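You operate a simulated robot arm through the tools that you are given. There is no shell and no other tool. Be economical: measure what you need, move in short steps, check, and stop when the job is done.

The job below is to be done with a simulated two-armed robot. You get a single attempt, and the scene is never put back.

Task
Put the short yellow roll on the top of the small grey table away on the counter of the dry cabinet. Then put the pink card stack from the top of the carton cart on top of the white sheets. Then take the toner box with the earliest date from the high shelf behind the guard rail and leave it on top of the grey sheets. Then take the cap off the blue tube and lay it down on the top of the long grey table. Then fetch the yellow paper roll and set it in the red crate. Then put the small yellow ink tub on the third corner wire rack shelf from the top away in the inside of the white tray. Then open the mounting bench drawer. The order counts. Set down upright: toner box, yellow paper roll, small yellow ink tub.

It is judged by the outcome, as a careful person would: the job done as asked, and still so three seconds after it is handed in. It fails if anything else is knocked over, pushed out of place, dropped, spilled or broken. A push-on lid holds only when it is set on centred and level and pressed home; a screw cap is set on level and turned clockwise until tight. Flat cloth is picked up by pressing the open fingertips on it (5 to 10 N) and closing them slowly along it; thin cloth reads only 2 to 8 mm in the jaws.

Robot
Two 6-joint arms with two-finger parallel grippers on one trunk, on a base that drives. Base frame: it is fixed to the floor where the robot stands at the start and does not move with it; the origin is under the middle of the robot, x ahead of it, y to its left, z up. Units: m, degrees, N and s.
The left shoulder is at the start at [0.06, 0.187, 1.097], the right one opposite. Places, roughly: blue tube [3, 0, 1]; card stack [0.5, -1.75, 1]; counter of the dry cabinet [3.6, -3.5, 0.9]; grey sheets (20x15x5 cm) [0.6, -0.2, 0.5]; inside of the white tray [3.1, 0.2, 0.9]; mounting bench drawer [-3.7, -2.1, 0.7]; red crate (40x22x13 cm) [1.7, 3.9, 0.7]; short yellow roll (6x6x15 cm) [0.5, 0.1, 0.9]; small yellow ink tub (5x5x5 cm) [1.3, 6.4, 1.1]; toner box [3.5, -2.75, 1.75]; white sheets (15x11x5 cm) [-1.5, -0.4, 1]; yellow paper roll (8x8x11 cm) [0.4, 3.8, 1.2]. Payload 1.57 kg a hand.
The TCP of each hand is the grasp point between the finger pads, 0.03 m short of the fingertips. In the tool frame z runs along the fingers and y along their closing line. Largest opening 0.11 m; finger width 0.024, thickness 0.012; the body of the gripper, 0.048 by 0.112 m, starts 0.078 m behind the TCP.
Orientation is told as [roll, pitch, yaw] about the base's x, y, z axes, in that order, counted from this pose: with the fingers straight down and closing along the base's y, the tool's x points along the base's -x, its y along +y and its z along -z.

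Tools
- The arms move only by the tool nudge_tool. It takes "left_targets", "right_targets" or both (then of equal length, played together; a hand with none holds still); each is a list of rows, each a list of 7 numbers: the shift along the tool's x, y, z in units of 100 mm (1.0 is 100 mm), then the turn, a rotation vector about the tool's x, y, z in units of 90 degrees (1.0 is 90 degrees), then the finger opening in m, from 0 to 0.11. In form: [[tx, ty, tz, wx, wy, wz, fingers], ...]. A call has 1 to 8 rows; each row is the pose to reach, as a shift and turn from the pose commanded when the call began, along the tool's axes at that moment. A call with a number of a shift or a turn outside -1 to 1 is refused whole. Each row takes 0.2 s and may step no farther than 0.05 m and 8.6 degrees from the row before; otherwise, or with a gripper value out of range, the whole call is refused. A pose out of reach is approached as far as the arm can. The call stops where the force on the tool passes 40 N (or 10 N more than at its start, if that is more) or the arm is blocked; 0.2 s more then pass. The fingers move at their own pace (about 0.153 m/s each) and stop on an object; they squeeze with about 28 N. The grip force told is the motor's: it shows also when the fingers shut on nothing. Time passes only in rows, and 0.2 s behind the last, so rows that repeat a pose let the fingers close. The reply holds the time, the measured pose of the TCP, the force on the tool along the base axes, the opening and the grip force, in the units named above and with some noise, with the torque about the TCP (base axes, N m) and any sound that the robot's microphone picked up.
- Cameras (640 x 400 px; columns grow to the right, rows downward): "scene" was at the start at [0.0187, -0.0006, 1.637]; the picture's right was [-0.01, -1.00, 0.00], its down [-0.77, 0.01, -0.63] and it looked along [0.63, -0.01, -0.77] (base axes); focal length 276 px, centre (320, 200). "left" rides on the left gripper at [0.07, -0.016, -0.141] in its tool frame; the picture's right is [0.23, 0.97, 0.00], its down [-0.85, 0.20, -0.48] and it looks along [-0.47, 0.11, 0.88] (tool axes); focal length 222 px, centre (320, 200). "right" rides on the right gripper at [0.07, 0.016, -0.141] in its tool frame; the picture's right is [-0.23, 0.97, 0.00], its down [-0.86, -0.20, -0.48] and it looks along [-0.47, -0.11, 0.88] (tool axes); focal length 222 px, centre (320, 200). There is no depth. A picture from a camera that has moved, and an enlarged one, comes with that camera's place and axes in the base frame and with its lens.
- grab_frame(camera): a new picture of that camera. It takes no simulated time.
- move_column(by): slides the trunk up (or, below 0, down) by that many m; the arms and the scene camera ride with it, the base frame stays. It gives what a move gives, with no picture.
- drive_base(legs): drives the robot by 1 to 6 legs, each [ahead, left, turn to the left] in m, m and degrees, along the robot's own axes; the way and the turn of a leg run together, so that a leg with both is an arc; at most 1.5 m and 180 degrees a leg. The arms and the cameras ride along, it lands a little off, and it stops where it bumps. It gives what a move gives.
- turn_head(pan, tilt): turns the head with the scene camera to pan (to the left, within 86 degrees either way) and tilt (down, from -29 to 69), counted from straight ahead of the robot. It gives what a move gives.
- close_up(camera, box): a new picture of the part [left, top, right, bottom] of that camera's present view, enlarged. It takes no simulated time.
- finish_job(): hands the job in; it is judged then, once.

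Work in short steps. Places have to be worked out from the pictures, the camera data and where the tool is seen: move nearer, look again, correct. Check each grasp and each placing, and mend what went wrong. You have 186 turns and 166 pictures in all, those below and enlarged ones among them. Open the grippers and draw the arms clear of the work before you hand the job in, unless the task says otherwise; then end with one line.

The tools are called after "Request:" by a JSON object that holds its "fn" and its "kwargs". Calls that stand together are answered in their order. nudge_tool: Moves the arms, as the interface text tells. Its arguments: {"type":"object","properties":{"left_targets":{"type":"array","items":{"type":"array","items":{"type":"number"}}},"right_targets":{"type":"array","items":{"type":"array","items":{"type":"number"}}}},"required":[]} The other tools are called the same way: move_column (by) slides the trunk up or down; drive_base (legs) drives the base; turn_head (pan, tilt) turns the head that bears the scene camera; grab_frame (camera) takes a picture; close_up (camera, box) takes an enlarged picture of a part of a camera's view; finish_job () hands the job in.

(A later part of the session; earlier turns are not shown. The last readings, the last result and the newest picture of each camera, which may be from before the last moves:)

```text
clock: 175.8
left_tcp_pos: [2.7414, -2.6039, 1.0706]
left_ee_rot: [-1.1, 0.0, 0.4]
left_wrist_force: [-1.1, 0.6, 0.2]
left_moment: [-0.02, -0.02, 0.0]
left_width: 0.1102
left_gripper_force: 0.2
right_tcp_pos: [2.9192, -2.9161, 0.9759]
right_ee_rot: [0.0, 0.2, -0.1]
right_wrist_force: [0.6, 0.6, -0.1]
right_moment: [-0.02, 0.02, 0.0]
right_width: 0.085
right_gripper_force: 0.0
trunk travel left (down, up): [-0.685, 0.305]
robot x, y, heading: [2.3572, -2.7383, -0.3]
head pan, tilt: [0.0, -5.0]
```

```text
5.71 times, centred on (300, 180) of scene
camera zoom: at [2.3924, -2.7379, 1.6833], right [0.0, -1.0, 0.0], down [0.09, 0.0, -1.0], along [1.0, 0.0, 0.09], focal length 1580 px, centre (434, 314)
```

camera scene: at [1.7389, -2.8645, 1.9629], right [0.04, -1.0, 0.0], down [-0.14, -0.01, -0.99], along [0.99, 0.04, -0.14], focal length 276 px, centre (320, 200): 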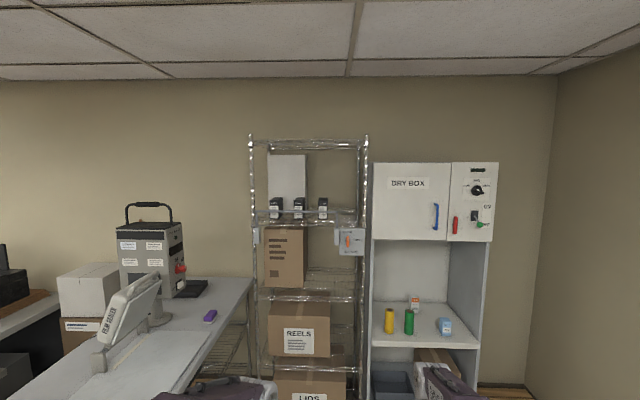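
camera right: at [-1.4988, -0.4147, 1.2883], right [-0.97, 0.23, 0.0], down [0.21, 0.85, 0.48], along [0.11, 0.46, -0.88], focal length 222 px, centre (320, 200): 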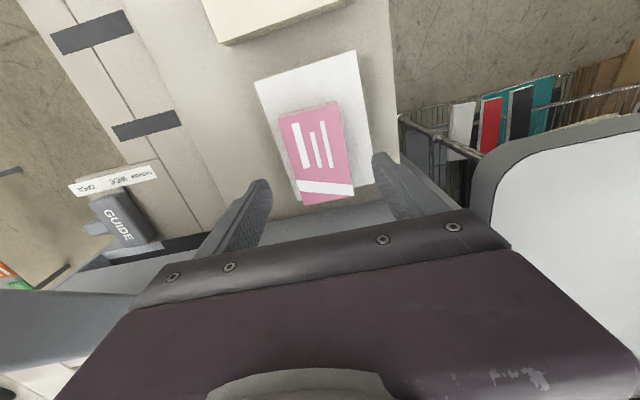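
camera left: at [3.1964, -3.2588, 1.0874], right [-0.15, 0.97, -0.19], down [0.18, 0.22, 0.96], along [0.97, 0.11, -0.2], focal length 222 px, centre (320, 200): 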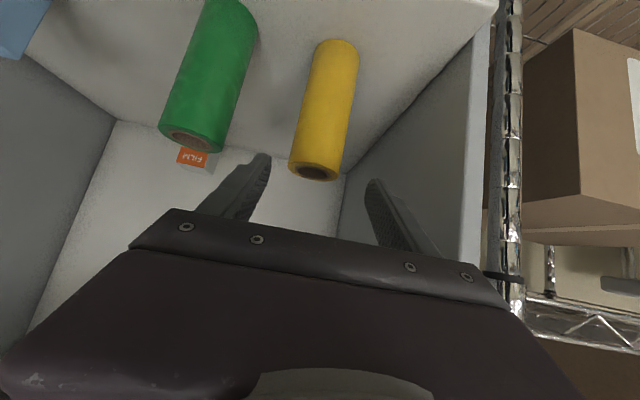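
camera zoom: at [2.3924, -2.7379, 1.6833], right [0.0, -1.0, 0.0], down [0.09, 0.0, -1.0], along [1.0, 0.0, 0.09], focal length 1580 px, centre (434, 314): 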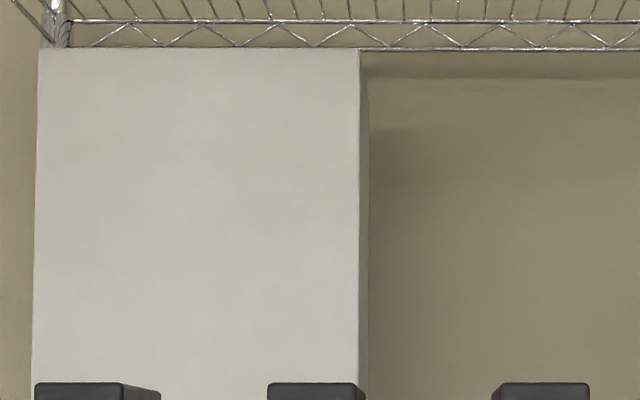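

The boxes are lower in the picture; I crop again.

Request:
{"fn": "close_up", "kwargs": {"camera": "scene", "box": [245, 200, 355, 270]}}

```text
5.71 times, centred on (300, 235) of scene
camera zoom: at [2.3924, -2.7379, 1.6833], right [0.0, -1.0, 0.0], down [0.09, 0.0, -1.0], along [1.0, 0.0, 0.09], focal length 1580 px, centre (434, 0)
```

zoom: 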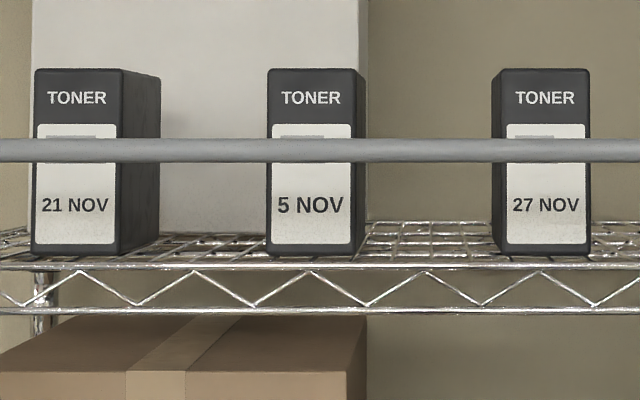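

The middle box says 5 NOV, the earliest. It stands at about x 3.40–3.53, y -2.66, z 1.61–1.73, behind the rail at x 3.30, z 1.68. I raise the trunk, tilt the left hand 50° forward, and draw the right hand back.

Request:
{"fn": "move_column", "kwargs": {"by": 0.305}}

Request:
{"fn": "nudge_tool", "kwargs": {"left_targets": [[0, 0, 0, 0, -0.09, 0, 0.085], [0, 0, -0.2, 0, -0.18, 0, 0.085], [0, 0, -0.4, 0, -0.27, 0, 0.085], [0, 0, -0.6, 0, -0.36, 0, 0.085], [0, 0, -0.8, 0, -0.45, 0, 0.085], [0, 0, -1.0, 0, -0.54, 0, 0.085], [0, 0, -1.0, 0, -0.555, 0, 0.085]], "right_targets": [[0.2, 0, 0, 0, 0, 0, 0.085], [0.4, 0, 0, 0, 0, 0, 0.085], [0.6, 0, 0, 0, 0, 0, 0.085], [0.8, 0, 0, 0, 0, 0, 0.085], [1.0, 0, 0, 0, 0, 0, 0.085], [1.0, 0, 0, 0, 0, 0, 0.085], [1.0, 0, 0, 0, 0, 0, 0.085]]}}

```text
clock: 178.8
left_tcp_pos: [2.7406, -2.604, 1.3754]
left_ee_rot: [-0.9, 0.0, 0.5]
left_wrist_force: [0.4, 0.2, -0.3]
left_moment: [0.0, -0.01, 0.03]
left_width: 0.1099
left_gripper_force: 0.0
right_tcp_pos: [2.9204, -2.9165, 1.2822]
right_ee_rot: [-0.1, 0.2, -0.1]
right_wrist_force: [0.2, 0.0, 0.2]
right_moment: [0.01, 0.02, -0.05]
right_width: 0.0847
right_gripper_force: 0.1
trunk travel left (down, up): [-0.99, 0.0]
robot x, y, heading: [2.3575, -2.7399, -0.0]
head pan, tilt: [0.0, -5.0]
```

```text
clock: 180.4
left_tcp_pos: [2.7611, -2.6107, 1.4548]
left_ee_rot: [-1.5, -49.8, 1.7]
left_wrist_force: [-0.2, 0.5, 0.1]
left_moment: [-0.05, 0.0, 0.01]
left_width: 0.085
left_gripper_force: 0.1
left hand out of reach, approached as far as the arm can: row 5, 6, 7
right_tcp_pos: [2.821, -2.9177, 1.2813]
right_ee_rot: [0.0, 0.3, -0.1]
right_wrist_force: [-0.2, 0.2, 0.1]
right_moment: [0.02, -0.04, 0.0]
right_width: 0.085
right_gripper_force: 0.0
trunk travel left (down, up): [-0.99, 0.0]
robot x, y, heading: [2.3643, -2.7381, -0.4]
head pan, tilt: [0.0, -5.0]
```

I raise and stretch the left hand towards z ≈ 1.78 here, in free space, before driving in.

Request:
{"fn": "nudge_tool", "kwargs": {"left_targets": [[-0.43, 0, -0.12, 0, 0, 0, 0.085], [-0.86, 0, -0.24, 0, 0, 0, 0.085]]}}

Request:
{"fn": "nudge_tool", "kwargs": {"left_targets": [[-0.43, 0, -0.12, 0, 0, 0, 0.085], [-0.86, 0, -0.24, 0, 0, 0, 0.085]]}}

Request:
{"fn": "nudge_tool", "kwargs": {"left_targets": [[-0.43, 0, -0.12, 0, 0, 0, 0.085], [-0.86, 0, -0.24, 0, 0, 0, 0.085]]}}

Request:
{"fn": "nudge_tool", "kwargs": {"left_targets": [[-0.43, 0, -0.12, 0, 0, 0, 0.085], [-0.86, 0, -0.24, 0, 0, 0, 0.085]]}}

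Request:
{"fn": "turn_head", "kwargs": {"pan": 0, "tilt": 10}}

Request:
{"fn": "grab_frame", "kwargs": {"camera": "scene"}}

```text
clock: 181.0
left_tcp_pos: [2.7991, -2.6083, 1.5384]
left_ee_rot: [-1.6, -49.8, 1.7]
left_wrist_force: [-0.1, -0.1, 0.4]
left_moment: [-0.01, 0.01, 0.01]
left_width: 0.0846
left_gripper_force: 0.0
right_tcp_pos: [2.8201, -2.9173, 1.2799]
right_ee_rot: [-0.1, 0.3, -0.1]
right_wrist_force: [1.3, 0.6, 0.3]
right_moment: [0.02, -0.01, -0.03]
right_width: 0.0849
right_gripper_force: 0.0
trunk travel left (down, up): [-0.99, 0.0]
robot x, y, heading: [2.3599, -2.7427, -0.2]
head pan, tilt: [0.0, -5.0]
```

```text
clock: 181.6
left_tcp_pos: [2.8378, -2.6063, 1.6184]
left_ee_rot: [-1.5, -49.7, 1.6]
left_wrist_force: [0.7, -0.9, 0.6]
left_moment: [0.0, 0.03, -0.01]
left_width: 0.0848
left_gripper_force: 0.0
right_tcp_pos: [2.8214, -2.9182, 1.2819]
right_ee_rot: [0.1, 0.2, 0.0]
right_wrist_force: [0.1, -0.6, -0.3]
right_moment: [0.03, 0.02, 0.02]
right_width: 0.085
right_gripper_force: 0.0
trunk travel left (down, up): [-0.99, 0.0]
robot x, y, heading: [2.3637, -2.7377, -0.1]
head pan, tilt: [0.0, -5.0]
```

```text
clock: 182.2
left_tcp_pos: [2.8748, -2.6045, 1.6992]
left_ee_rot: [-1.5, -49.7, 1.7]
left_wrist_force: [1.1, 0.2, 0.4]
left_moment: [0.0, 0.0, 0.0]
left_width: 0.0852
left_gripper_force: 0.0
right_tcp_pos: [2.8203, -2.9178, 1.2805]
right_ee_rot: [0.2, 0.3, -0.1]
right_wrist_force: [0.4, 0.6, -0.2]
right_moment: [0.0, 0.0, 0.03]
right_width: 0.0847
right_gripper_force: 0.2
trunk travel left (down, up): [-0.99, 0.0]
robot x, y, heading: [2.3609, -2.7386, -0.2]
head pan, tilt: [0.0, -5.0]
```

```text
clock: 182.8
left_tcp_pos: [2.9036, -2.6027, 1.7592]
left_ee_rot: [-1.5, -49.5, 1.6]
left_wrist_force: [0.8, -0.6, -0.5]
left_moment: [-0.01, 0.01, 0.02]
left_width: 0.0849
left_gripper_force: 0.1
left hand out of reach, approached as far as the arm can: row 2
right_tcp_pos: [2.825, -2.9174, 1.2797]
right_ee_rot: [0.1, 0.5, -0.1]
right_wrist_force: [0.2, -0.5, 0.1]
right_moment: [0.01, 0.05, 0.03]
right_width: 0.085
right_gripper_force: 0.0
trunk travel left (down, up): [-0.99, 0.0]
robot x, y, heading: [2.361, -2.7388, -0.1]
head pan, tilt: [0.0, -5.0]
```

```text
clock: 183.6
left_tcp_pos: [2.8975, -2.6028, 1.7595]
left_ee_rot: [-1.5, -49.9, 1.7]
left_wrist_force: [0.6, -1.0, -0.9]
left_moment: [-0.01, 0.01, 0.0]
left_width: 0.0851
left_gripper_force: 0.0
right_tcp_pos: [2.8214, -2.9179, 1.2814]
right_ee_rot: [0.2, 0.3, 0.0]
right_wrist_force: [1.1, -0.4, 0.4]
right_moment: [0.02, -0.01, 0.01]
right_width: 0.0851
right_gripper_force: 0.0
trunk travel left (down, up): [-0.99, 0.0]
robot x, y, heading: [2.3655, -2.7382, -0.4]
head pan, tilt: [0.0, 10.0]
```

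```text
108 pictures are left
camera scene: at [2.4001, -2.7382, 1.9646], right [0.0, -1.0, 0.0], down [-0.17, 0.0, -0.98], along [0.98, 0.0, -0.17], focal length 276 px, centre (320, 200)
```

scene: 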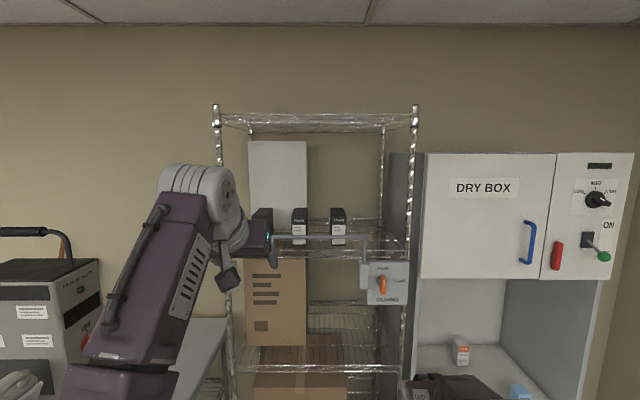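

The arm tops out near z 1.76 here, which is enough to pass over the rail. I drive in so that the hand stops just before the boxes, aligned with the middle one, and look.

Request:
{"fn": "drive_base", "kwargs": {"legs": [[0, -0.057, 0], [0.42, 0, 0]]}}

Request:
{"fn": "grab_frame", "kwargs": {"camera": "scene"}}

Request:
{"fn": "grab_frame", "kwargs": {"camera": "left"}}

```text
clock: 186.8
left_tcp_pos: [3.3175, -2.6572, 1.7628]
left_ee_rot: [-1.6, -50.0, 2.0]
left_wrist_force: [-0.3, 0.5, -0.2]
left_moment: [0.01, 0.0, -0.01]
left_width: 0.0849
left_gripper_force: 0.1
right_tcp_pos: [3.2434, -2.9726, 1.2827]
right_ee_rot: [0.0, 0.2, 0.0]
right_wrist_force: [-0.1, -0.2, -0.1]
right_moment: [0.0, -0.02, 0.03]
right_width: 0.0849
right_gripper_force: 0.1
trunk travel left (down, up): [-0.99, 0.0]
robot x, y, heading: [2.7864, -2.7937, -0.1]
head pan, tilt: [0.0, 10.0]
```

```text
107 pictures are left
camera scene: at [2.8197, -2.7943, 1.9647], right [0.0, -1.0, 0.0], down [-0.17, 0.0, -0.98], along [0.98, 0.0, -0.17], focal length 276 px, centre (320, 200)
```

scene: 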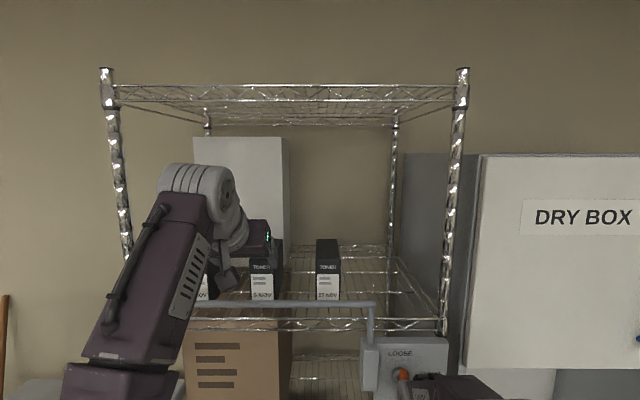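

```text
106 pictures are left
camera left: at [3.1646, -2.6735, 1.8003], right [-0.16, 0.97, -0.19], down [0.18, 0.22, 0.96], along [0.97, 0.12, -0.21], focal length 222 px, centre (320, 200)
```

left: 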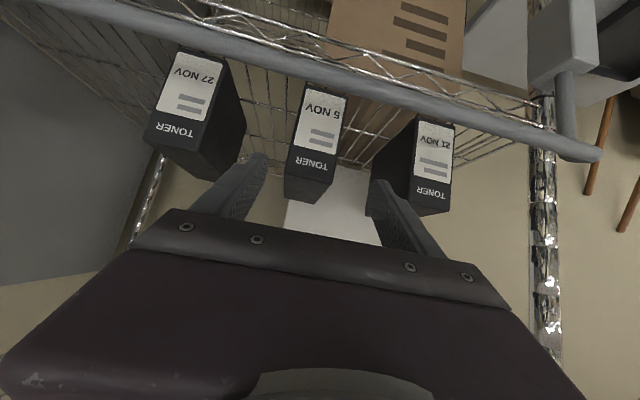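

The middle box sits centred between the fingers. I draw the right hand further back, drive in 0.13 m and lower the left hand over the box.

Request:
{"fn": "nudge_tool", "kwargs": {"right_targets": [[0.4, 0, 0, 0, 0, 0, 0.085], [0.8, 0, 0, 0, 0, 0, 0.085], [1.0, 0, 0, 0, 0, 0, 0.085]]}}

Request:
{"fn": "drive_base", "kwargs": {"legs": [[0.13, 0, 0]]}}

Request:
{"fn": "grab_frame", "kwargs": {"camera": "left"}}

Request:
{"fn": "nudge_tool", "kwargs": {"left_targets": [[0.1, 0, 0.08, 0, 0, 0, 0.085], [0.2, 0, 0.17, 0, 0, 0, 0.085], [0.3, 0, 0.25, 0, 0, 0, 0.085], [0.4, 0, 0.335, 0, 0, 0, 0.085], [0.5, 0, 0.42, 0, 0, 0, 0.085]]}}

Request:
{"fn": "grab_frame", "kwargs": {"camera": "left"}}

Request:
{"fn": "grab_frame", "kwargs": {"camera": "scene"}}

```text
clock: 187.6
left_tcp_pos: [3.3191, -2.6576, 1.7615]
left_ee_rot: [-1.6, -49.9, 2.1]
left_wrist_force: [0.8, -1.0, 0.0]
left_moment: [0.0, -0.01, 0.01]
left_width: 0.0848
left_gripper_force: 0.0
right_tcp_pos: [3.1431, -2.9734, 1.2836]
right_ee_rot: [0.1, 0.2, 0.1]
right_wrist_force: [0.7, 0.2, 0.7]
right_moment: [0.02, 0.01, 0.01]
right_width: 0.085
right_gripper_force: 0.0
trunk travel left (down, up): [-0.99, 0.0]
robot x, y, heading: [2.7887, -2.7959, -0.0]
head pan, tilt: [0.0, 10.0]
```

```text
clock: 188.8
left_tcp_pos: [3.4289, -2.6598, 1.7607]
left_ee_rot: [-1.5, -49.7, 1.7]
left_wrist_force: [-0.1, -0.1, -0.2]
left_moment: [0.03, 0.03, 0.0]
left_width: 0.0849
left_gripper_force: 0.1
right_tcp_pos: [3.2457, -2.9745, 1.2813]
right_ee_rot: [0.0, 1.0, 0.0]
right_wrist_force: [0.0, -0.3, 0.4]
right_moment: [0.0, -0.01, -0.01]
right_width: 0.085
right_gripper_force: 0.0
trunk travel left (down, up): [-0.99, 0.0]
robot x, y, heading: [2.9015, -2.7953, -0.0]
head pan, tilt: [0.0, 10.0]
stopped in leg 1: the robot was blocked; the commanded pose is now the measured one
```

```text
105 pictures are left
camera left: at [3.277, -2.6756, 1.7992], right [-0.16, 0.97, -0.19], down [0.19, 0.22, 0.96], along [0.97, 0.11, -0.21], focal length 222 px, centre (320, 200)
```

left: 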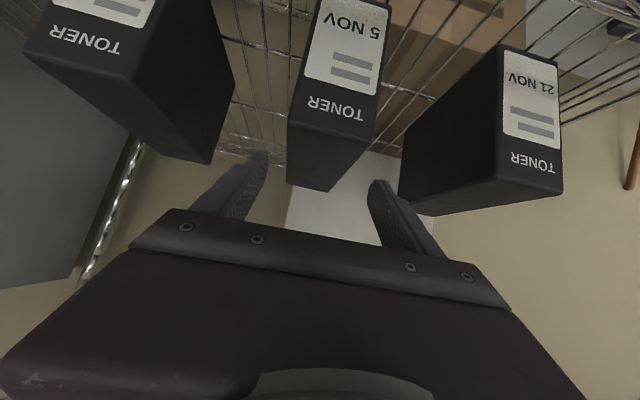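

```text
clock: 190.0
left_tcp_pos: [3.4301, -2.6606, 1.6955]
left_ee_rot: [-1.5, -49.8, 1.7]
left_wrist_force: [-0.3, -0.1, 0.0]
left_moment: [0.0, -0.02, 0.01]
left_width: 0.0847
left_gripper_force: 0.0
right_tcp_pos: [3.2465, -2.975, 1.2828]
right_ee_rot: [0.0, 1.0, 0.0]
right_wrist_force: [0.2, 0.4, -0.5]
right_moment: [0.01, 0.02, -0.01]
right_width: 0.0851
right_gripper_force: 0.0
trunk travel left (down, up): [-0.99, 0.0]
robot x, y, heading: [2.902, -2.7922, -0.2]
head pan, tilt: [0.0, 10.0]
```

```text
104 pictures are left
camera left: at [3.2763, -2.6769, 1.7338], right [-0.16, 0.97, -0.19], down [0.18, 0.22, 0.96], along [0.97, 0.11, -0.21], focal length 222 px, centre (320, 200)
```

left: 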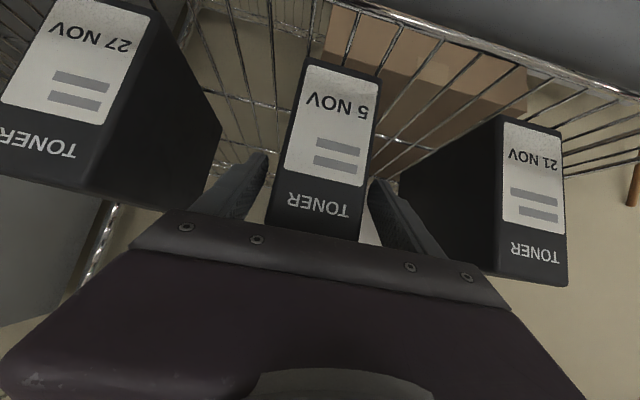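

```text
103 pictures are left
camera scene: at [2.9299, -2.7951, 1.9647], right [0.0, -1.0, 0.0], down [-0.17, 0.0, -0.99], along [0.99, 0.0, -0.17], focal length 276 px, centre (320, 200)
```

scene: 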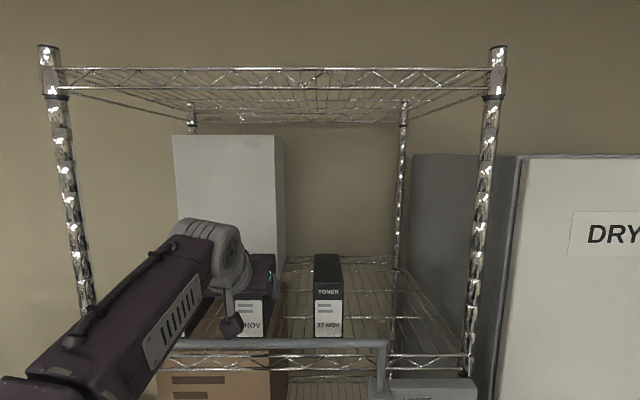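

The fingers flank the 5 NOV box at mid-depth, clear of the rail. I close on it, then pull it slightly up and check.

Request:
{"fn": "nudge_tool", "kwargs": {"left_targets": [[-0.06, 0, 0.07, 0, 0, 0, 0.085], [-0.06, 0, 0.07, 0, 0, 0, 0.04], [-0.06, 0, 0.07, 0, 0, 0, 0.0], [-0.06, 0, 0.07, 0, 0, 0, 0.0], [-0.06, 0, 0.07, 0, 0, 0, 0.0]]}}

Request:
{"fn": "nudge_tool", "kwargs": {"left_targets": [[-0.08, 0, -0.06, 0, 0, 0, 0.0], [-0.15, 0, -0.13, 0, 0, 0, 0.0], [-0.15, 0, -0.13, 0, 0, 0, 0.0]]}}

Request:
{"fn": "grab_frame", "kwargs": {"camera": "left"}}

```text
clock: 191.2
left_tcp_pos: [3.4385, -2.6602, 1.6957]
left_ee_rot: [-1.6, -49.9, 1.7]
left_wrist_force: [-2.2, -0.3, 5.9]
left_moment: [0.16, -0.29, -0.19]
left_width: 0.0579
left_gripper_force: 28.9
right_tcp_pos: [3.2458, -2.9741, 1.2814]
right_ee_rot: [-0.1, 1.0, 0.1]
right_wrist_force: [-0.2, 0.2, -0.3]
right_moment: [-0.01, 0.0, -0.03]
right_width: 0.0848
right_gripper_force: 0.1
trunk travel left (down, up): [-0.99, 0.0]
robot x, y, heading: [2.8969, -2.7925, -0.1]
head pan, tilt: [0.0, 10.0]
```

```text
clock: 192.0
left_tcp_pos: [3.4377, -2.6612, 1.7152]
left_ee_rot: [-1.5, -49.7, 1.7]
left_wrist_force: [0.2, -0.1, -4.7]
left_moment: [-0.01, 0.21, -0.01]
left_width: 0.0582
left_gripper_force: 28.3
right_tcp_pos: [3.2457, -2.974, 1.2825]
right_ee_rot: [0.1, 1.0, 0.0]
right_wrist_force: [0.5, -0.2, 0.2]
right_moment: [-0.05, 0.01, -0.01]
right_width: 0.0849
right_gripper_force: 0.1
trunk travel left (down, up): [-0.99, 0.0]
robot x, y, heading: [2.8993, -2.7991, -0.0]
head pan, tilt: [0.0, 10.0]
```

```text
102 pictures are left
camera left: at [3.2854, -2.6769, 1.7534], right [-0.16, 0.97, -0.19], down [0.19, 0.22, 0.96], along [0.97, 0.11, -0.21], focal length 222 px, centre (320, 200)
```

left: 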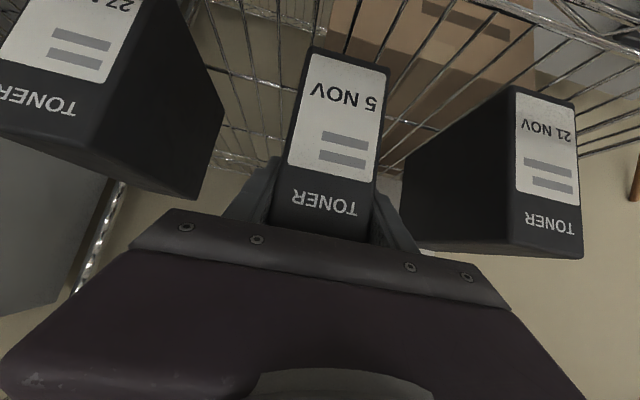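

The box is held (4.7 N). I pull it 5 cm towards the rail, then lift it above the rail.

Request:
{"fn": "nudge_tool", "kwargs": {"left_targets": [[0.11, 0, -0.13, 0, 0, 0, 0.0], [0.22, 0, -0.27, 0, 0, 0, 0.0], [0.34, 0, -0.4, 0, 0, 0, 0.0], [0.19, 0, -0.53, 0, 0, 0, 0.0], [0.04, 0, -0.66, 0, 0, 0, 0.0], [-0.11, 0, -0.78, 0, 0, 0, 0.0], [-0.26, 0, -0.91, 0, 0, 0, 0.0], [-0.33, 0, -0.97, 0, 0, 0, 0.0]]}}

Request:
{"fn": "grab_frame", "kwargs": {"camera": "scene"}}

Request:
{"fn": "grab_frame", "kwargs": {"camera": "left"}}

```text
clock: 193.8
left_tcp_pos: [3.3805, -2.6591, 1.7862]
left_ee_rot: [-1.5, -49.7, 1.7]
left_wrist_force: [0.1, -0.2, -4.6]
left_moment: [0.02, 0.21, -0.02]
left_width: 0.0577
left_gripper_force: 27.8
left hand out of reach, approached as far as the arm can: row 7, 8
right_tcp_pos: [3.2466, -2.974, 1.2818]
right_ee_rot: [0.0, 1.1, 0.1]
right_wrist_force: [-0.6, -0.4, -0.2]
right_moment: [-0.01, -0.01, -0.01]
right_width: 0.0849
right_gripper_force: 0.1
trunk travel left (down, up): [-0.99, 0.0]
robot x, y, heading: [2.8986, -2.7942, -0.0]
head pan, tilt: [0.0, 10.0]
```

```text
101 pictures are left
camera scene: at [2.9299, -2.7952, 1.9647], right [0.0, -1.0, 0.0], down [-0.17, 0.0, -0.99], along [0.99, 0.0, -0.17], focal length 276 px, centre (320, 200)
```

scene: 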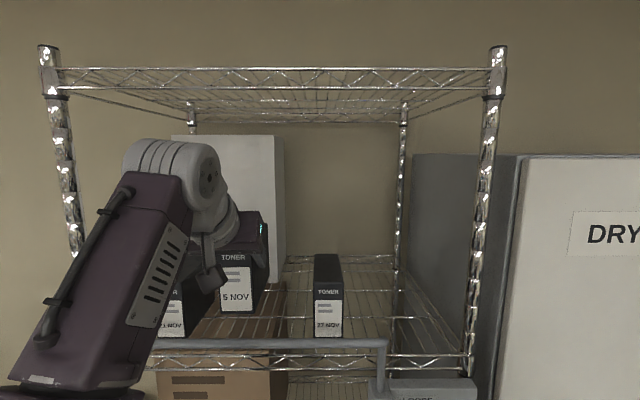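

```text
100 pictures are left
camera left: at [3.2271, -2.6754, 1.8249], right [-0.16, 0.97, -0.19], down [0.19, 0.22, 0.96], along [0.97, 0.11, -0.21], focal length 222 px, centre (320, 200)
```

left: 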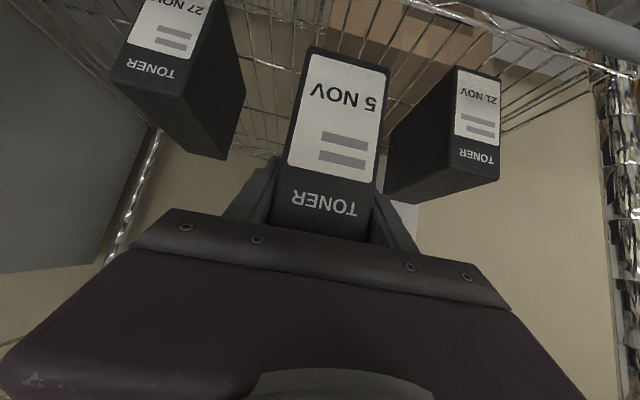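

The box bottom is about 2 cm above the rail top. I draw the hand in (which also lets it rise to 1.80), then back the base out over the rail.

Request:
{"fn": "nudge_tool", "kwargs": {"left_targets": [[0.06, 0, -0.1, 0, 0, 0, 0.0], [0.12, 0, -0.2, 0, 0, 0, 0.0], [0.2, 0, -0.32, 0, 0, 0, 0.0], [0.3, 0, -0.45, 0, 0, 0, 0.0], [0.3, 0, -0.45, 0, 0, 0, 0.0]]}}

Request:
{"fn": "close_up", "kwargs": {"camera": "scene", "box": [120, 200, 280, 380]}}

```text
clock: 195.0
left_tcp_pos: [3.3262, -2.659, 1.7932]
left_ee_rot: [-1.5, -49.7, 1.7]
left_wrist_force: [-1.0, -0.7, -4.4]
left_moment: [0.04, 0.19, -0.01]
left_width: 0.0581
left_gripper_force: 28.1
right_tcp_pos: [3.2461, -2.9739, 1.2817]
right_ee_rot: [0.1, 0.9, -0.1]
right_wrist_force: [0.1, 0.0, 0.3]
right_moment: [-0.01, -0.02, 0.04]
right_width: 0.0849
right_gripper_force: 0.1
trunk travel left (down, up): [-0.99, 0.0]
robot x, y, heading: [2.9017, -2.7945, -0.0]
head pan, tilt: [0.0, 10.0]
```

```text
2.22 times, centred on (200, 290) of scene
camera zoom: at [2.9299, -2.7952, 1.9647], right [0.0, -1.0, 0.0], down [-0.17, 0.0, -0.99], along [0.99, 0.0, -0.17], focal length 614 px, centre (587, 0)
```

zoom: 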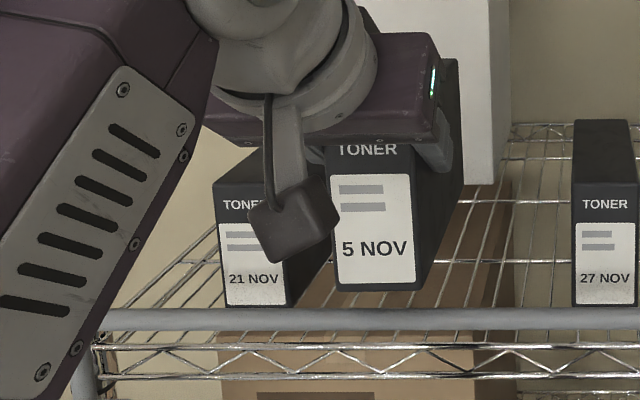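

It passes clear above the rail. I back the base away.

Request:
{"fn": "drive_base", "kwargs": {"legs": [[-0.5, 0, 0]]}}

Request:
{"fn": "grab_frame", "kwargs": {"camera": "scene"}}

Request:
{"fn": "grab_frame", "kwargs": {"camera": "left"}}

```text
clock: 198.0
left_tcp_pos: [2.8367, -2.6579, 1.7913]
left_ee_rot: [-1.5, -49.4, 1.8]
left_wrist_force: [-0.1, 0.3, -4.8]
left_moment: [0.0, 0.17, 0.0]
left_width: 0.0579
left_gripper_force: 27.9
right_tcp_pos: [2.7564, -2.9728, 1.2798]
right_ee_rot: [0.0, 1.2, 0.2]
right_wrist_force: [0.4, -0.5, -1.2]
right_moment: [0.03, 0.0, 0.02]
right_width: 0.0851
right_gripper_force: 0.0
trunk travel left (down, up): [-0.99, 0.0]
robot x, y, heading: [2.4029, -2.7922, -0.2]
head pan, tilt: [0.0, 10.0]
```

```text
98 pictures are left
camera scene: at [2.4422, -2.794, 1.9645], right [0.0, -1.0, 0.0], down [-0.18, 0.0, -0.98], along [0.98, 0.0, -0.18], focal length 276 px, centre (320, 200)
```

scene: 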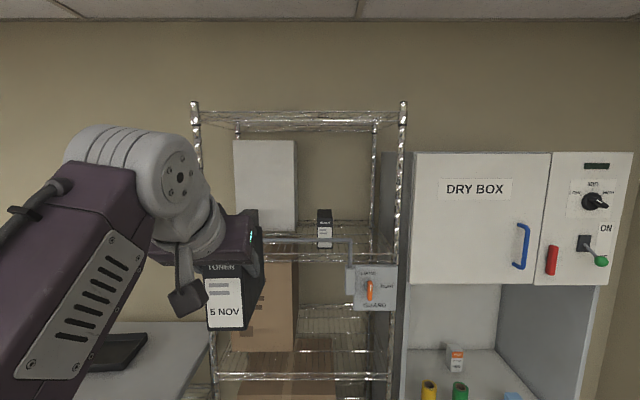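

```text
97 pictures are left
camera left: at [2.6849, -2.6735, 1.8304], right [-0.16, 0.97, -0.19], down [0.19, 0.22, 0.96], along [0.97, 0.12, -0.22], focal length 222 px, centre (320, 200)
```

left: 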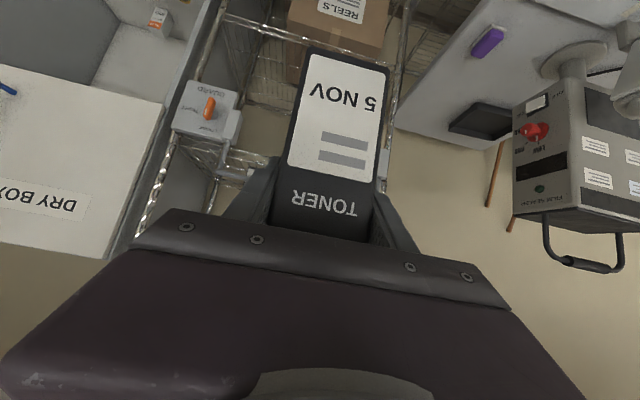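

The toner box is out and firm. I drive back into the corridor by the small grey table, turn to face it, and look for the grey sheets.

Request:
{"fn": "drive_base", "kwargs": {"legs": [[-1.25, 0.2, 0], [0, 1.45, 0], [-0.15, 0, 0], [0, 0, 90]]}}

Request:
{"fn": "move_column", "kwargs": {"by": -0.45}}

Request:
{"fn": "turn_head", "kwargs": {"pan": 15, "tilt": 35}}

Request:
{"fn": "grab_frame", "kwargs": {"camera": "scene"}}

```text
clock: 216.0
left_tcp_pos: [0.8426, -0.7114, 1.7918]
left_ee_rot: [-1.5, -49.5, 92.9]
left_wrist_force: [0.4, 0.2, -4.4]
left_moment: [-0.16, 0.04, 0.0]
left_width: 0.0579
left_gripper_force: 28.2
right_tcp_pos: [1.1595, -0.7869, 1.2805]
right_ee_rot: [0.0, 1.1, 91.2]
right_wrist_force: [0.9, -0.2, 0.2]
right_moment: [-0.01, 0.0, 0.0]
right_width: 0.085
right_gripper_force: 0.1
trunk travel left (down, up): [-0.99, 0.0]
robot x, y, heading: [0.9904, -1.137, 91.0]
head pan, tilt: [0.0, 10.0]
```

```text
refused: -0.45 is not a number from -0.4 to 0.4
```

```text
clock: 216.9
left_tcp_pos: [0.8432, -0.7119, 1.7923]
left_ee_rot: [-1.6, -49.5, 92.9]
left_wrist_force: [0.4, -0.1, -5.1]
left_moment: [-0.18, 0.03, 0.0]
left_width: 0.0583
left_gripper_force: 27.4
right_tcp_pos: [1.1597, -0.7866, 1.2805]
right_ee_rot: [0.0, 1.1, 91.2]
right_wrist_force: [-0.2, 0.2, -0.4]
right_moment: [-0.01, 0.01, 0.04]
right_width: 0.0849
right_gripper_force: 0.0
trunk travel left (down, up): [-0.99, 0.0]
robot x, y, heading: [0.9905, -1.1412, 91.3]
head pan, tilt: [15.0, 35.0]
```

```text
96 pictures are left
camera scene: at [0.9679, -1.1146, 1.9246], right [0.96, 0.28, 0.0], down [0.16, -0.55, -0.82], along [-0.23, 0.79, -0.57], focal length 276 px, centre (320, 200)
```

scene: 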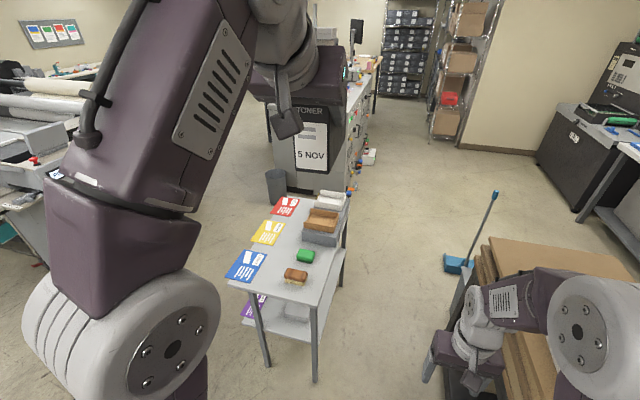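

The table spans about x 0.30–0.735 with its near edge at y -0.395; the grey sheets are on its lower shelf. I lower the trunk to look under the top.

Request:
{"fn": "move_column", "kwargs": {"by": -0.4}}

Request:
{"fn": "move_column", "kwargs": {"by": -0.4}}

Request:
{"fn": "turn_head", "kwargs": {"pan": 15, "tilt": 35}}

Request:
{"fn": "grab_frame", "kwargs": {"camera": "scene"}}

Request:
{"fn": "grab_frame", "kwargs": {"camera": "left"}}

```text
clock: 220.7
left_tcp_pos: [0.8429, -0.711, 1.3919]
left_ee_rot: [-1.5, -49.5, 92.9]
left_wrist_force: [-0.3, -0.6, -3.4]
left_moment: [-0.17, -0.02, 0.01]
left_width: 0.0578
left_gripper_force: 28.3
right_tcp_pos: [1.1599, -0.7875, 0.8805]
right_ee_rot: [0.0, 1.1, 91.2]
right_wrist_force: [0.3, -0.1, -0.6]
right_moment: [-0.01, 0.03, -0.03]
right_width: 0.0848
right_gripper_force: 0.1
trunk travel left (down, up): [-0.59, 0.4]
robot x, y, heading: [0.9872, -1.1376, 90.9]
head pan, tilt: [15.0, 35.0]
```

```text
clock: 224.5
left_tcp_pos: [0.8439, -0.7119, 0.9907]
left_ee_rot: [-1.5, -49.5, 92.9]
left_wrist_force: [1.2, 0.5, -4.2]
left_moment: [-0.2, -0.01, -0.02]
left_width: 0.0579
left_gripper_force: 28.7
right_tcp_pos: [1.1604, -0.7871, 0.4797]
right_ee_rot: [0.0, 1.1, 91.3]
right_wrist_force: [-0.4, 0.1, 0.6]
right_moment: [-0.01, 0.02, 0.02]
right_width: 0.0852
right_gripper_force: 0.1
trunk travel left (down, up): [-0.19, 0.8]
robot x, y, heading: [0.9884, -1.1406, 91.0]
head pan, tilt: [15.0, 35.0]
```

```text
clock: 225.1
left_tcp_pos: [0.8441, -0.7131, 0.992]
left_ee_rot: [-1.5, -49.6, 92.9]
left_wrist_force: [0.3, -1.5, -4.4]
left_moment: [-0.22, 0.01, 0.02]
left_width: 0.0578
left_gripper_force: 27.7
right_tcp_pos: [1.1607, -0.7875, 0.4802]
right_ee_rot: [0.0, 1.0, 91.2]
right_wrist_force: [0.2, 1.1, 0.4]
right_moment: [0.02, 0.01, 0.02]
right_width: 0.085
right_gripper_force: 0.0
trunk travel left (down, up): [-0.19, 0.8]
robot x, y, heading: [0.9885, -1.1438, 90.9]
head pan, tilt: [15.0, 35.0]
```

```text
95 pictures are left
camera scene: at [0.9681, -1.1149, 1.1245], right [0.96, 0.28, 0.0], down [0.16, -0.55, -0.82], along [-0.23, 0.79, -0.57], focal length 276 px, centre (320, 200)
```

scene: 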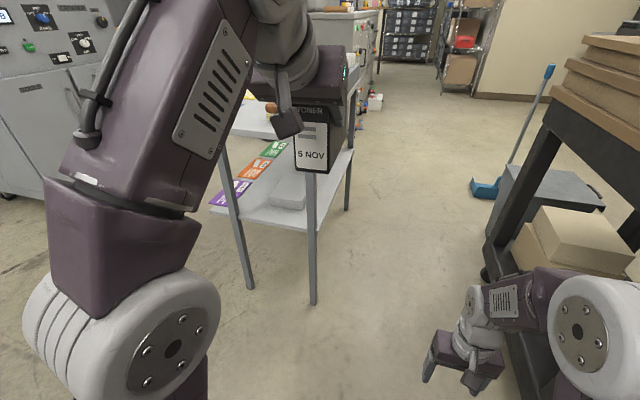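

```text
94 pictures are left
camera left: at [0.8641, -0.8637, 1.0309], right [-0.97, -0.18, -0.19], down [-0.22, 0.18, 0.96], along [-0.13, 0.97, -0.22], focal length 222 px, centre (320, 200)
```

left: 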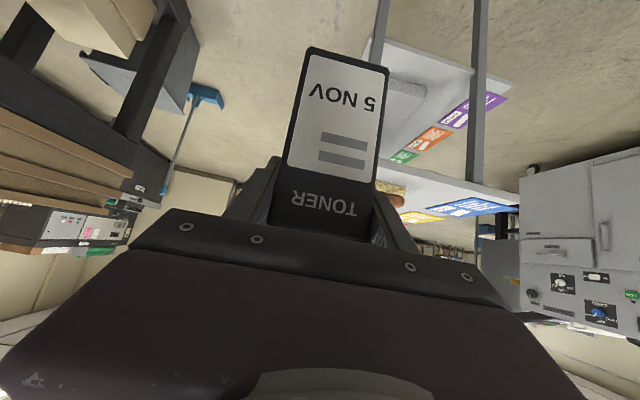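

The grey sheets lie at about (0.585, -0.20) with their top near z 0.50, under a table edge at z 0.79–0.82. Here, to the right of the table, I lower and stretch the left hand towards the height needed.

Request:
{"fn": "nudge_tool", "kwargs": {"left_targets": [[0.15, 0, 0.31, 0, 0, 0, 0.0], [0.3, 0, 0.62, 0, 0, 0, 0.0], [0.45, 0, 0.94, 0, 0, 0, 0.0]]}}

Request:
{"fn": "nudge_tool", "kwargs": {"left_targets": [[0.15, 0, 0.31, 0, 0, 0, 0.0], [0.3, 0, 0.62, 0, 0, 0, 0.0], [0.45, 0, 0.94, 0, 0, 0, 0.0]]}}

Request:
{"fn": "nudge_tool", "kwargs": {"left_targets": [[0.15, 0, 0.31, 0, 0, 0, 0.0], [0.3, 0, 0.62, 0, 0, 0, 0.0], [0.45, 0, 0.94, 0, 0, 0, 0.0]]}}

Request:
{"fn": "nudge_tool", "kwargs": {"left_targets": [[0.15, 0, 0.31, 0, 0, 0, 0.0], [0.3, 0, 0.62, 0, 0, 0, 0.0], [0.45, 0, 0.94, 0, 0, 0, 0.0]]}}

Request:
{"fn": "grab_frame", "kwargs": {"camera": "scene"}}

```text
clock: 225.9
left_tcp_pos: [0.8434, -0.6707, 0.8958]
left_ee_rot: [-1.6, -49.5, 92.9]
left_wrist_force: [0.4, 0.0, -5.2]
left_moment: [-0.22, -0.03, 0.01]
left_width: 0.0581
left_gripper_force: 28.1
right_tcp_pos: [1.1611, -0.7873, 0.4815]
right_ee_rot: [0.1, 1.1, 91.2]
right_wrist_force: [0.2, 0.1, -0.3]
right_moment: [-0.03, 0.03, -0.02]
right_width: 0.0849
right_gripper_force: 0.0
trunk travel left (down, up): [-0.19, 0.8]
robot x, y, heading: [0.9931, -1.1426, 90.9]
head pan, tilt: [15.0, 35.0]
```

```text
clock: 226.7
left_tcp_pos: [0.8443, -0.6281, 0.8003]
left_ee_rot: [-1.4, -49.6, 92.9]
left_wrist_force: [-0.3, -0.4, -4.4]
left_moment: [-0.16, 0.0, 0.01]
left_width: 0.058
left_gripper_force: 28.3
right_tcp_pos: [1.1613, -0.7873, 0.4809]
right_ee_rot: [0.0, 1.0, 91.2]
right_wrist_force: [1.4, 0.1, -0.3]
right_moment: [-0.02, 0.01, 0.01]
right_width: 0.085
right_gripper_force: 0.0
trunk travel left (down, up): [-0.19, 0.8]
robot x, y, heading: [0.9898, -1.1416, 91.2]
head pan, tilt: [15.0, 35.0]
```

```text
clock: 227.5
left_tcp_pos: [0.8448, -0.5842, 0.7067]
left_ee_rot: [-1.4, -49.5, 92.9]
left_wrist_force: [-0.5, 0.2, -4.7]
left_moment: [-0.18, -0.03, -0.01]
left_width: 0.0578
left_gripper_force: 28.1
right_tcp_pos: [1.16, -0.787, 0.4803]
right_ee_rot: [0.0, 1.1, 91.2]
right_wrist_force: [0.7, 0.4, -0.3]
right_moment: [0.0, -0.02, -0.02]
right_width: 0.0849
right_gripper_force: 0.0
trunk travel left (down, up): [-0.19, 0.8]
robot x, y, heading: [0.9914, -1.1422, 91.1]
head pan, tilt: [15.0, 35.0]
```

```text
clock: 228.3
left_tcp_pos: [0.8453, -0.5413, 0.6112]
left_ee_rot: [-1.6, -49.5, 92.9]
left_wrist_force: [-0.1, 0.1, -4.0]
left_moment: [-0.21, 0.02, -0.01]
left_width: 0.0581
left_gripper_force: 28.0
right_tcp_pos: [1.1601, -0.7882, 0.4799]
right_ee_rot: [0.0, 1.1, 91.2]
right_wrist_force: [-0.1, 0.4, -0.6]
right_moment: [0.0, -0.04, 0.01]
right_width: 0.085
right_gripper_force: 0.0
trunk travel left (down, up): [-0.19, 0.8]
robot x, y, heading: [0.9908, -1.14, 91.0]
head pan, tilt: [15.0, 35.0]
```

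```text
93 pictures are left
camera scene: at [0.9681, -1.1145, 1.1245], right [0.96, 0.28, 0.0], down [0.16, -0.55, -0.82], along [-0.23, 0.79, -0.57], focal length 276 px, centre (320, 200)
```

scene: 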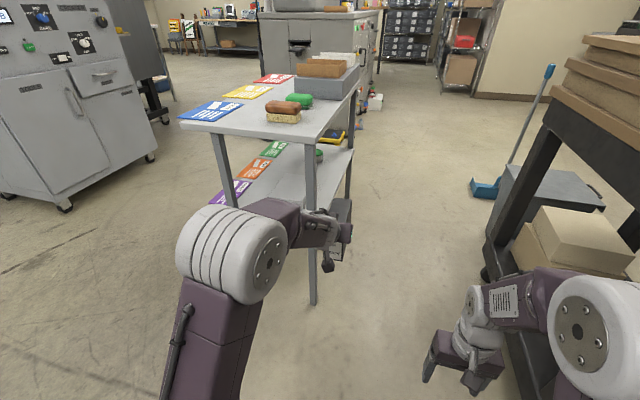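

I lower the trunk 0.15 m while raising the hand as much, so the forearm comes in flat beneath the table top; then I shift left in front of the sheets.

Request:
{"fn": "nudge_tool", "kwargs": {"left_targets": [[-0.3, 0, -0.25, 0, 0, 0, 0.0], [-0.57, 0, -0.485, 0, 0, 0, 0.0]]}}

Request:
{"fn": "nudge_tool", "kwargs": {"left_targets": [[-0.3, 0, -0.25, 0, 0, 0, 0.0], [-0.57, 0, -0.485, 0, 0, 0, 0.0]]}}

Request:
{"fn": "move_column", "kwargs": {"by": -0.15}}

Request:
{"fn": "drive_base", "kwargs": {"legs": [[0, 0.26, 0]]}}

Request:
{"fn": "grab_frame", "kwargs": {"camera": "scene"}}

Request:
{"fn": "grab_frame", "kwargs": {"camera": "left"}}

```text
clock: 228.9
left_tcp_pos: [0.8442, -0.5421, 0.6876]
left_ee_rot: [-1.5, -49.4, 92.9]
left_wrist_force: [-0.7, -0.3, -5.1]
left_moment: [-0.2, 0.01, -0.02]
left_width: 0.058
left_gripper_force: 28.6
right_tcp_pos: [1.16, -0.788, 0.481]
right_ee_rot: [0.2, 1.2, 91.2]
right_wrist_force: [0.4, -0.2, 0.6]
right_moment: [0.01, 0.01, 0.0]
right_width: 0.0852
right_gripper_force: 0.1
trunk travel left (down, up): [-0.19, 0.8]
robot x, y, heading: [0.9898, -1.1383, 91.2]
head pan, tilt: [15.0, 35.0]
```

```text
clock: 229.5
left_tcp_pos: [0.8431, -0.5439, 0.7602]
left_ee_rot: [-1.5, -49.5, 92.9]
left_wrist_force: [0.3, 0.3, -3.7]
left_moment: [-0.2, 0.0, -0.03]
left_width: 0.0581
left_gripper_force: 28.6
right_tcp_pos: [1.1603, -0.7881, 0.4805]
right_ee_rot: [0.0, 1.1, 91.2]
right_wrist_force: [0.1, -0.5, -0.1]
right_moment: [0.03, -0.01, 0.04]
right_width: 0.0851
right_gripper_force: 0.1
trunk travel left (down, up): [-0.19, 0.8]
robot x, y, heading: [0.99, -1.1394, 91.1]
head pan, tilt: [15.0, 35.0]
```

```text
clock: 231.3
left_tcp_pos: [0.8439, -0.5431, 0.6105]
left_ee_rot: [-1.5, -49.6, 92.8]
left_wrist_force: [-0.4, -0.4, -4.3]
left_moment: [-0.18, -0.02, 0.01]
left_width: 0.058
left_gripper_force: 28.1
right_tcp_pos: [1.1605, -0.7884, 0.3321]
right_ee_rot: [-0.1, 1.1, 91.2]
right_wrist_force: [0.3, 0.5, -0.5]
right_moment: [-0.01, 0.0, 0.04]
right_width: 0.085
right_gripper_force: 0.0
trunk travel left (down, up): [-0.04, 0.95]
robot x, y, heading: [0.9882, -1.1396, 91.1]
head pan, tilt: [15.0, 35.0]
```

```text
clock: 233.1
left_tcp_pos: [0.584, -0.5479, 0.6104]
left_ee_rot: [-1.4, -49.5, 93.0]
left_wrist_force: [-0.4, 0.2, -4.8]
left_moment: [-0.17, 0.0, -0.03]
left_width: 0.0578
left_gripper_force: 28.4
right_tcp_pos: [0.9009, -0.7931, 0.3307]
right_ee_rot: [-0.1, 1.1, 91.4]
right_wrist_force: [-0.8, 0.2, -0.2]
right_moment: [-0.02, 0.01, 0.01]
right_width: 0.0847
right_gripper_force: 0.0
trunk travel left (down, up): [-0.04, 0.95]
robot x, y, heading: [0.7301, -1.1449, 91.3]
head pan, tilt: [15.0, 35.0]
```

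```text
92 pictures are left
camera scene: at [0.7084, -1.1195, 0.9745], right [0.96, 0.28, 0.0], down [0.16, -0.55, -0.82], along [-0.23, 0.79, -0.57], focal length 276 px, centre (320, 200)
```

scene: 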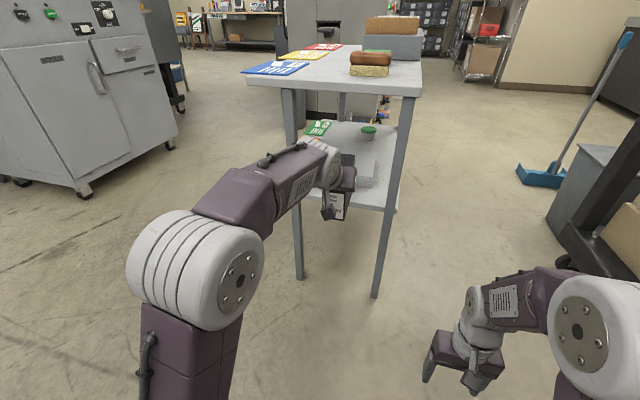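

```text
91 pictures are left
camera left: at [0.6041, -0.6991, 0.6495], right [-0.97, -0.18, -0.19], down [-0.22, 0.18, 0.96], along [-0.14, 0.97, -0.22], focal length 222 px, centre (320, 200)
```

left: 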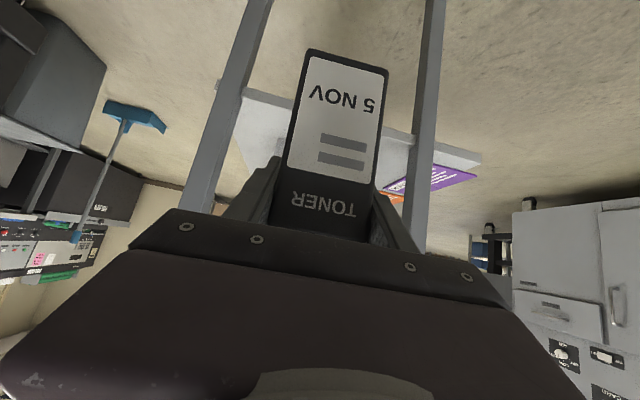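

I enlarge the view of the lower shelf to place the grey sheets exactly.

Request:
{"fn": "close_up", "kwargs": {"camera": "scene", "box": [280, 80, 430, 230]}}

```text
2.67 times, centred on (355, 155) of scene
camera zoom: at [0.7084, -1.1195, 0.9745], right [0.96, 0.28, 0.0], down [0.16, -0.55, -0.82], along [-0.23, 0.79, -0.57], focal length 738 px, centre (227, 320)
```

zoom: 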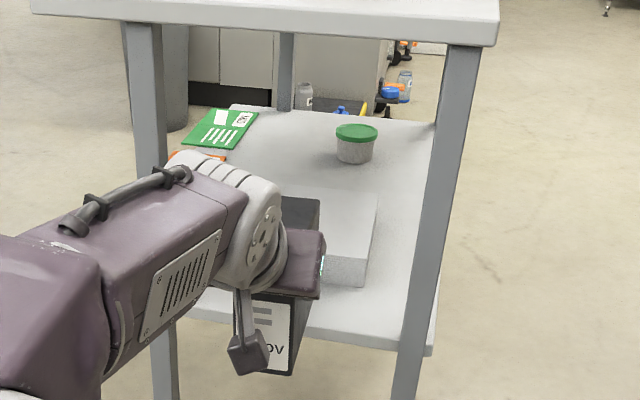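

The sheets span about x 0.495–0.645, y -0.27 to -0.06, top z 0.495. I drive 0.225 m ahead and then extend the arm in to TCP (0.572, -0.20).

Request:
{"fn": "drive_base", "kwargs": {"legs": [[0.225, 0.008, 0]]}}

Request:
{"fn": "nudge_tool", "kwargs": {"left_targets": [[-0.2, 0, 0.23, 0, 0, 0, 0.0], [-0.4, 0, 0.47, 0, 0, 0, 0.0], [-0.6, 0, 0.7, 0, 0, 0, 0.0], [-0.79, 0, 0.93, 0, 0, 0, 0.0]]}}

Request:
{"fn": "grab_frame", "kwargs": {"camera": "scene"}}

Request:
{"fn": "grab_frame", "kwargs": {"camera": "left"}}

```text
clock: 234.9
left_tcp_pos: [0.5728, -0.3203, 0.6098]
left_ee_rot: [-1.4, -49.6, 92.8]
left_wrist_force: [-0.4, 0.6, -3.6]
left_moment: [-0.19, 0.01, -0.04]
left_width: 0.0579
left_gripper_force: 28.4
right_tcp_pos: [0.8894, -0.5655, 0.3303]
right_ee_rot: [0.0, 1.1, 91.2]
right_wrist_force: [0.4, 0.1, -0.4]
right_moment: [0.0, 0.05, 0.03]
right_width: 0.0849
right_gripper_force: 0.0
trunk travel left (down, up): [-0.04, 0.95]
robot x, y, heading: [0.72, -0.9216, 91.0]
head pan, tilt: [15.0, 35.0]
```

```text
clock: 236.1
left_tcp_pos: [0.5734, -0.2378, 0.6084]
left_ee_rot: [-1.0, -49.3, 91.3]
left_wrist_force: [0.1, -0.5, -5.2]
left_moment: [-0.21, -0.03, 0.0]
left_width: 0.058
left_gripper_force: 27.8
left hand out of reach, approached as far as the arm can: row 4
right_tcp_pos: [0.8753, -0.5899, 0.3388]
right_ee_rot: [-0.1, 0.0, 92.5]
right_wrist_force: [-0.4, -0.3, -0.3]
right_moment: [0.0, -0.01, 0.01]
right_width: 0.0852
right_gripper_force: 0.2
trunk travel left (down, up): [-0.04, 0.95]
robot x, y, heading: [0.7159, -0.9416, 92.4]
head pan, tilt: [15.0, 35.0]
stopped in row 4 (left hand): the arm was blocked; the commanded pose is now the measured one
```

```text
89 pictures are left
camera scene: at [0.691, -0.9334, 0.976], right [0.95, 0.3, 0.01], down [0.17, -0.53, -0.83], along [-0.24, 0.79, -0.56], focal length 276 px, centre (320, 200)
```

scene: 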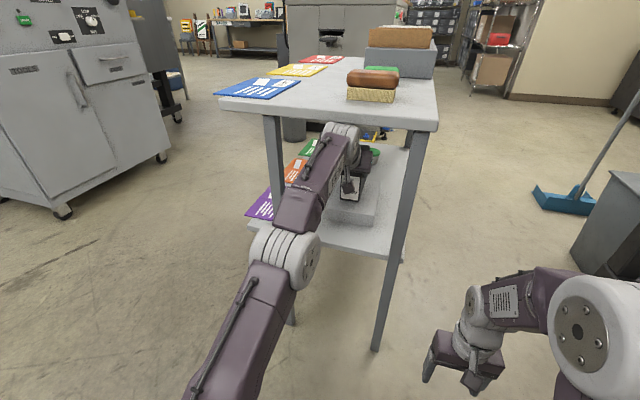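

```text
88 pictures are left
camera left: at [0.5915, -0.3903, 0.6481], right [-0.97, -0.16, -0.18], down [-0.21, 0.19, 0.96], along [-0.12, 0.97, -0.22], focal length 222 px, centre (320, 200)
```

left: 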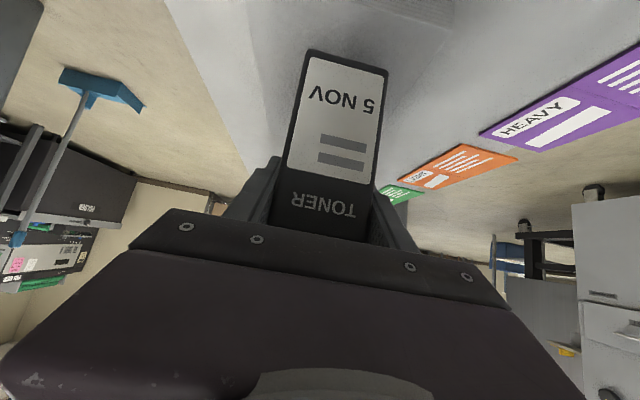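

The wrist touched the underside of the table top. Here the box is already almost fully over the sheets, so I lower it straight down now to rest on them; later I can push it in with a flatter grasp if needed.

Request:
{"fn": "nudge_tool", "kwargs": {"left_targets": [[0.04, 0, 0.03, 0, 0, 0, 0.0], [0.08, 0, 0.065, 0, 0, 0, 0.0], [0.12, 0, 0.1, 0, 0, 0, 0.0], [0.16, 0, 0.13, 0, 0, 0, 0.0], [0.2, 0, 0.17, 0, 0, 0, 0.0]]}}

Request:
{"fn": "close_up", "kwargs": {"camera": "scene", "box": [250, 90, 450, 260]}}

```text
clock: 237.3
left_tcp_pos: [0.5711, -0.2251, 0.5768]
left_ee_rot: [-1.0, -49.2, 91.6]
left_wrist_force: [-1.1, 3.9, 28.4]
left_moment: [0.13, 0.75, -0.16]
left_width: 0.0581
left_gripper_force: 27.8
right_tcp_pos: [0.8759, -0.5806, 0.3323]
right_ee_rot: [0.0, 1.0, 92.4]
right_wrist_force: [-0.1, -0.9, -0.8]
right_moment: [-0.01, 0.01, -0.02]
right_width: 0.085
right_gripper_force: 0.0
trunk travel left (down, up): [-0.04, 0.95]
robot x, y, heading: [0.7129, -0.9359, 92.0]
head pan, tilt: [15.0, 35.0]
```

```text
2.35 times, centred on (350, 175) of scene
camera zoom: at [0.6912, -0.9151, 0.9752], right [0.96, 0.29, 0.0], down [0.17, -0.55, -0.82], along [-0.24, 0.79, -0.57], focal length 651 px, centre (249, 259)
```

zoom: 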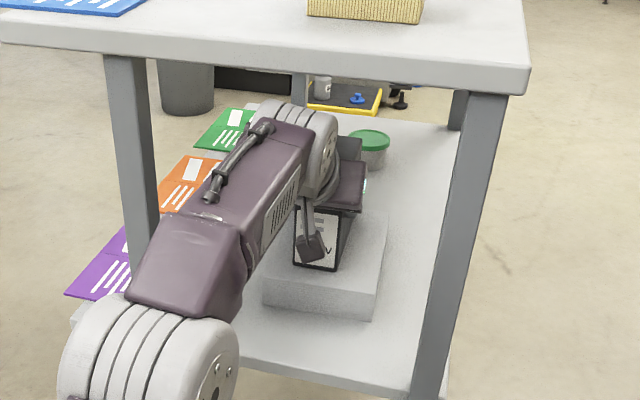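

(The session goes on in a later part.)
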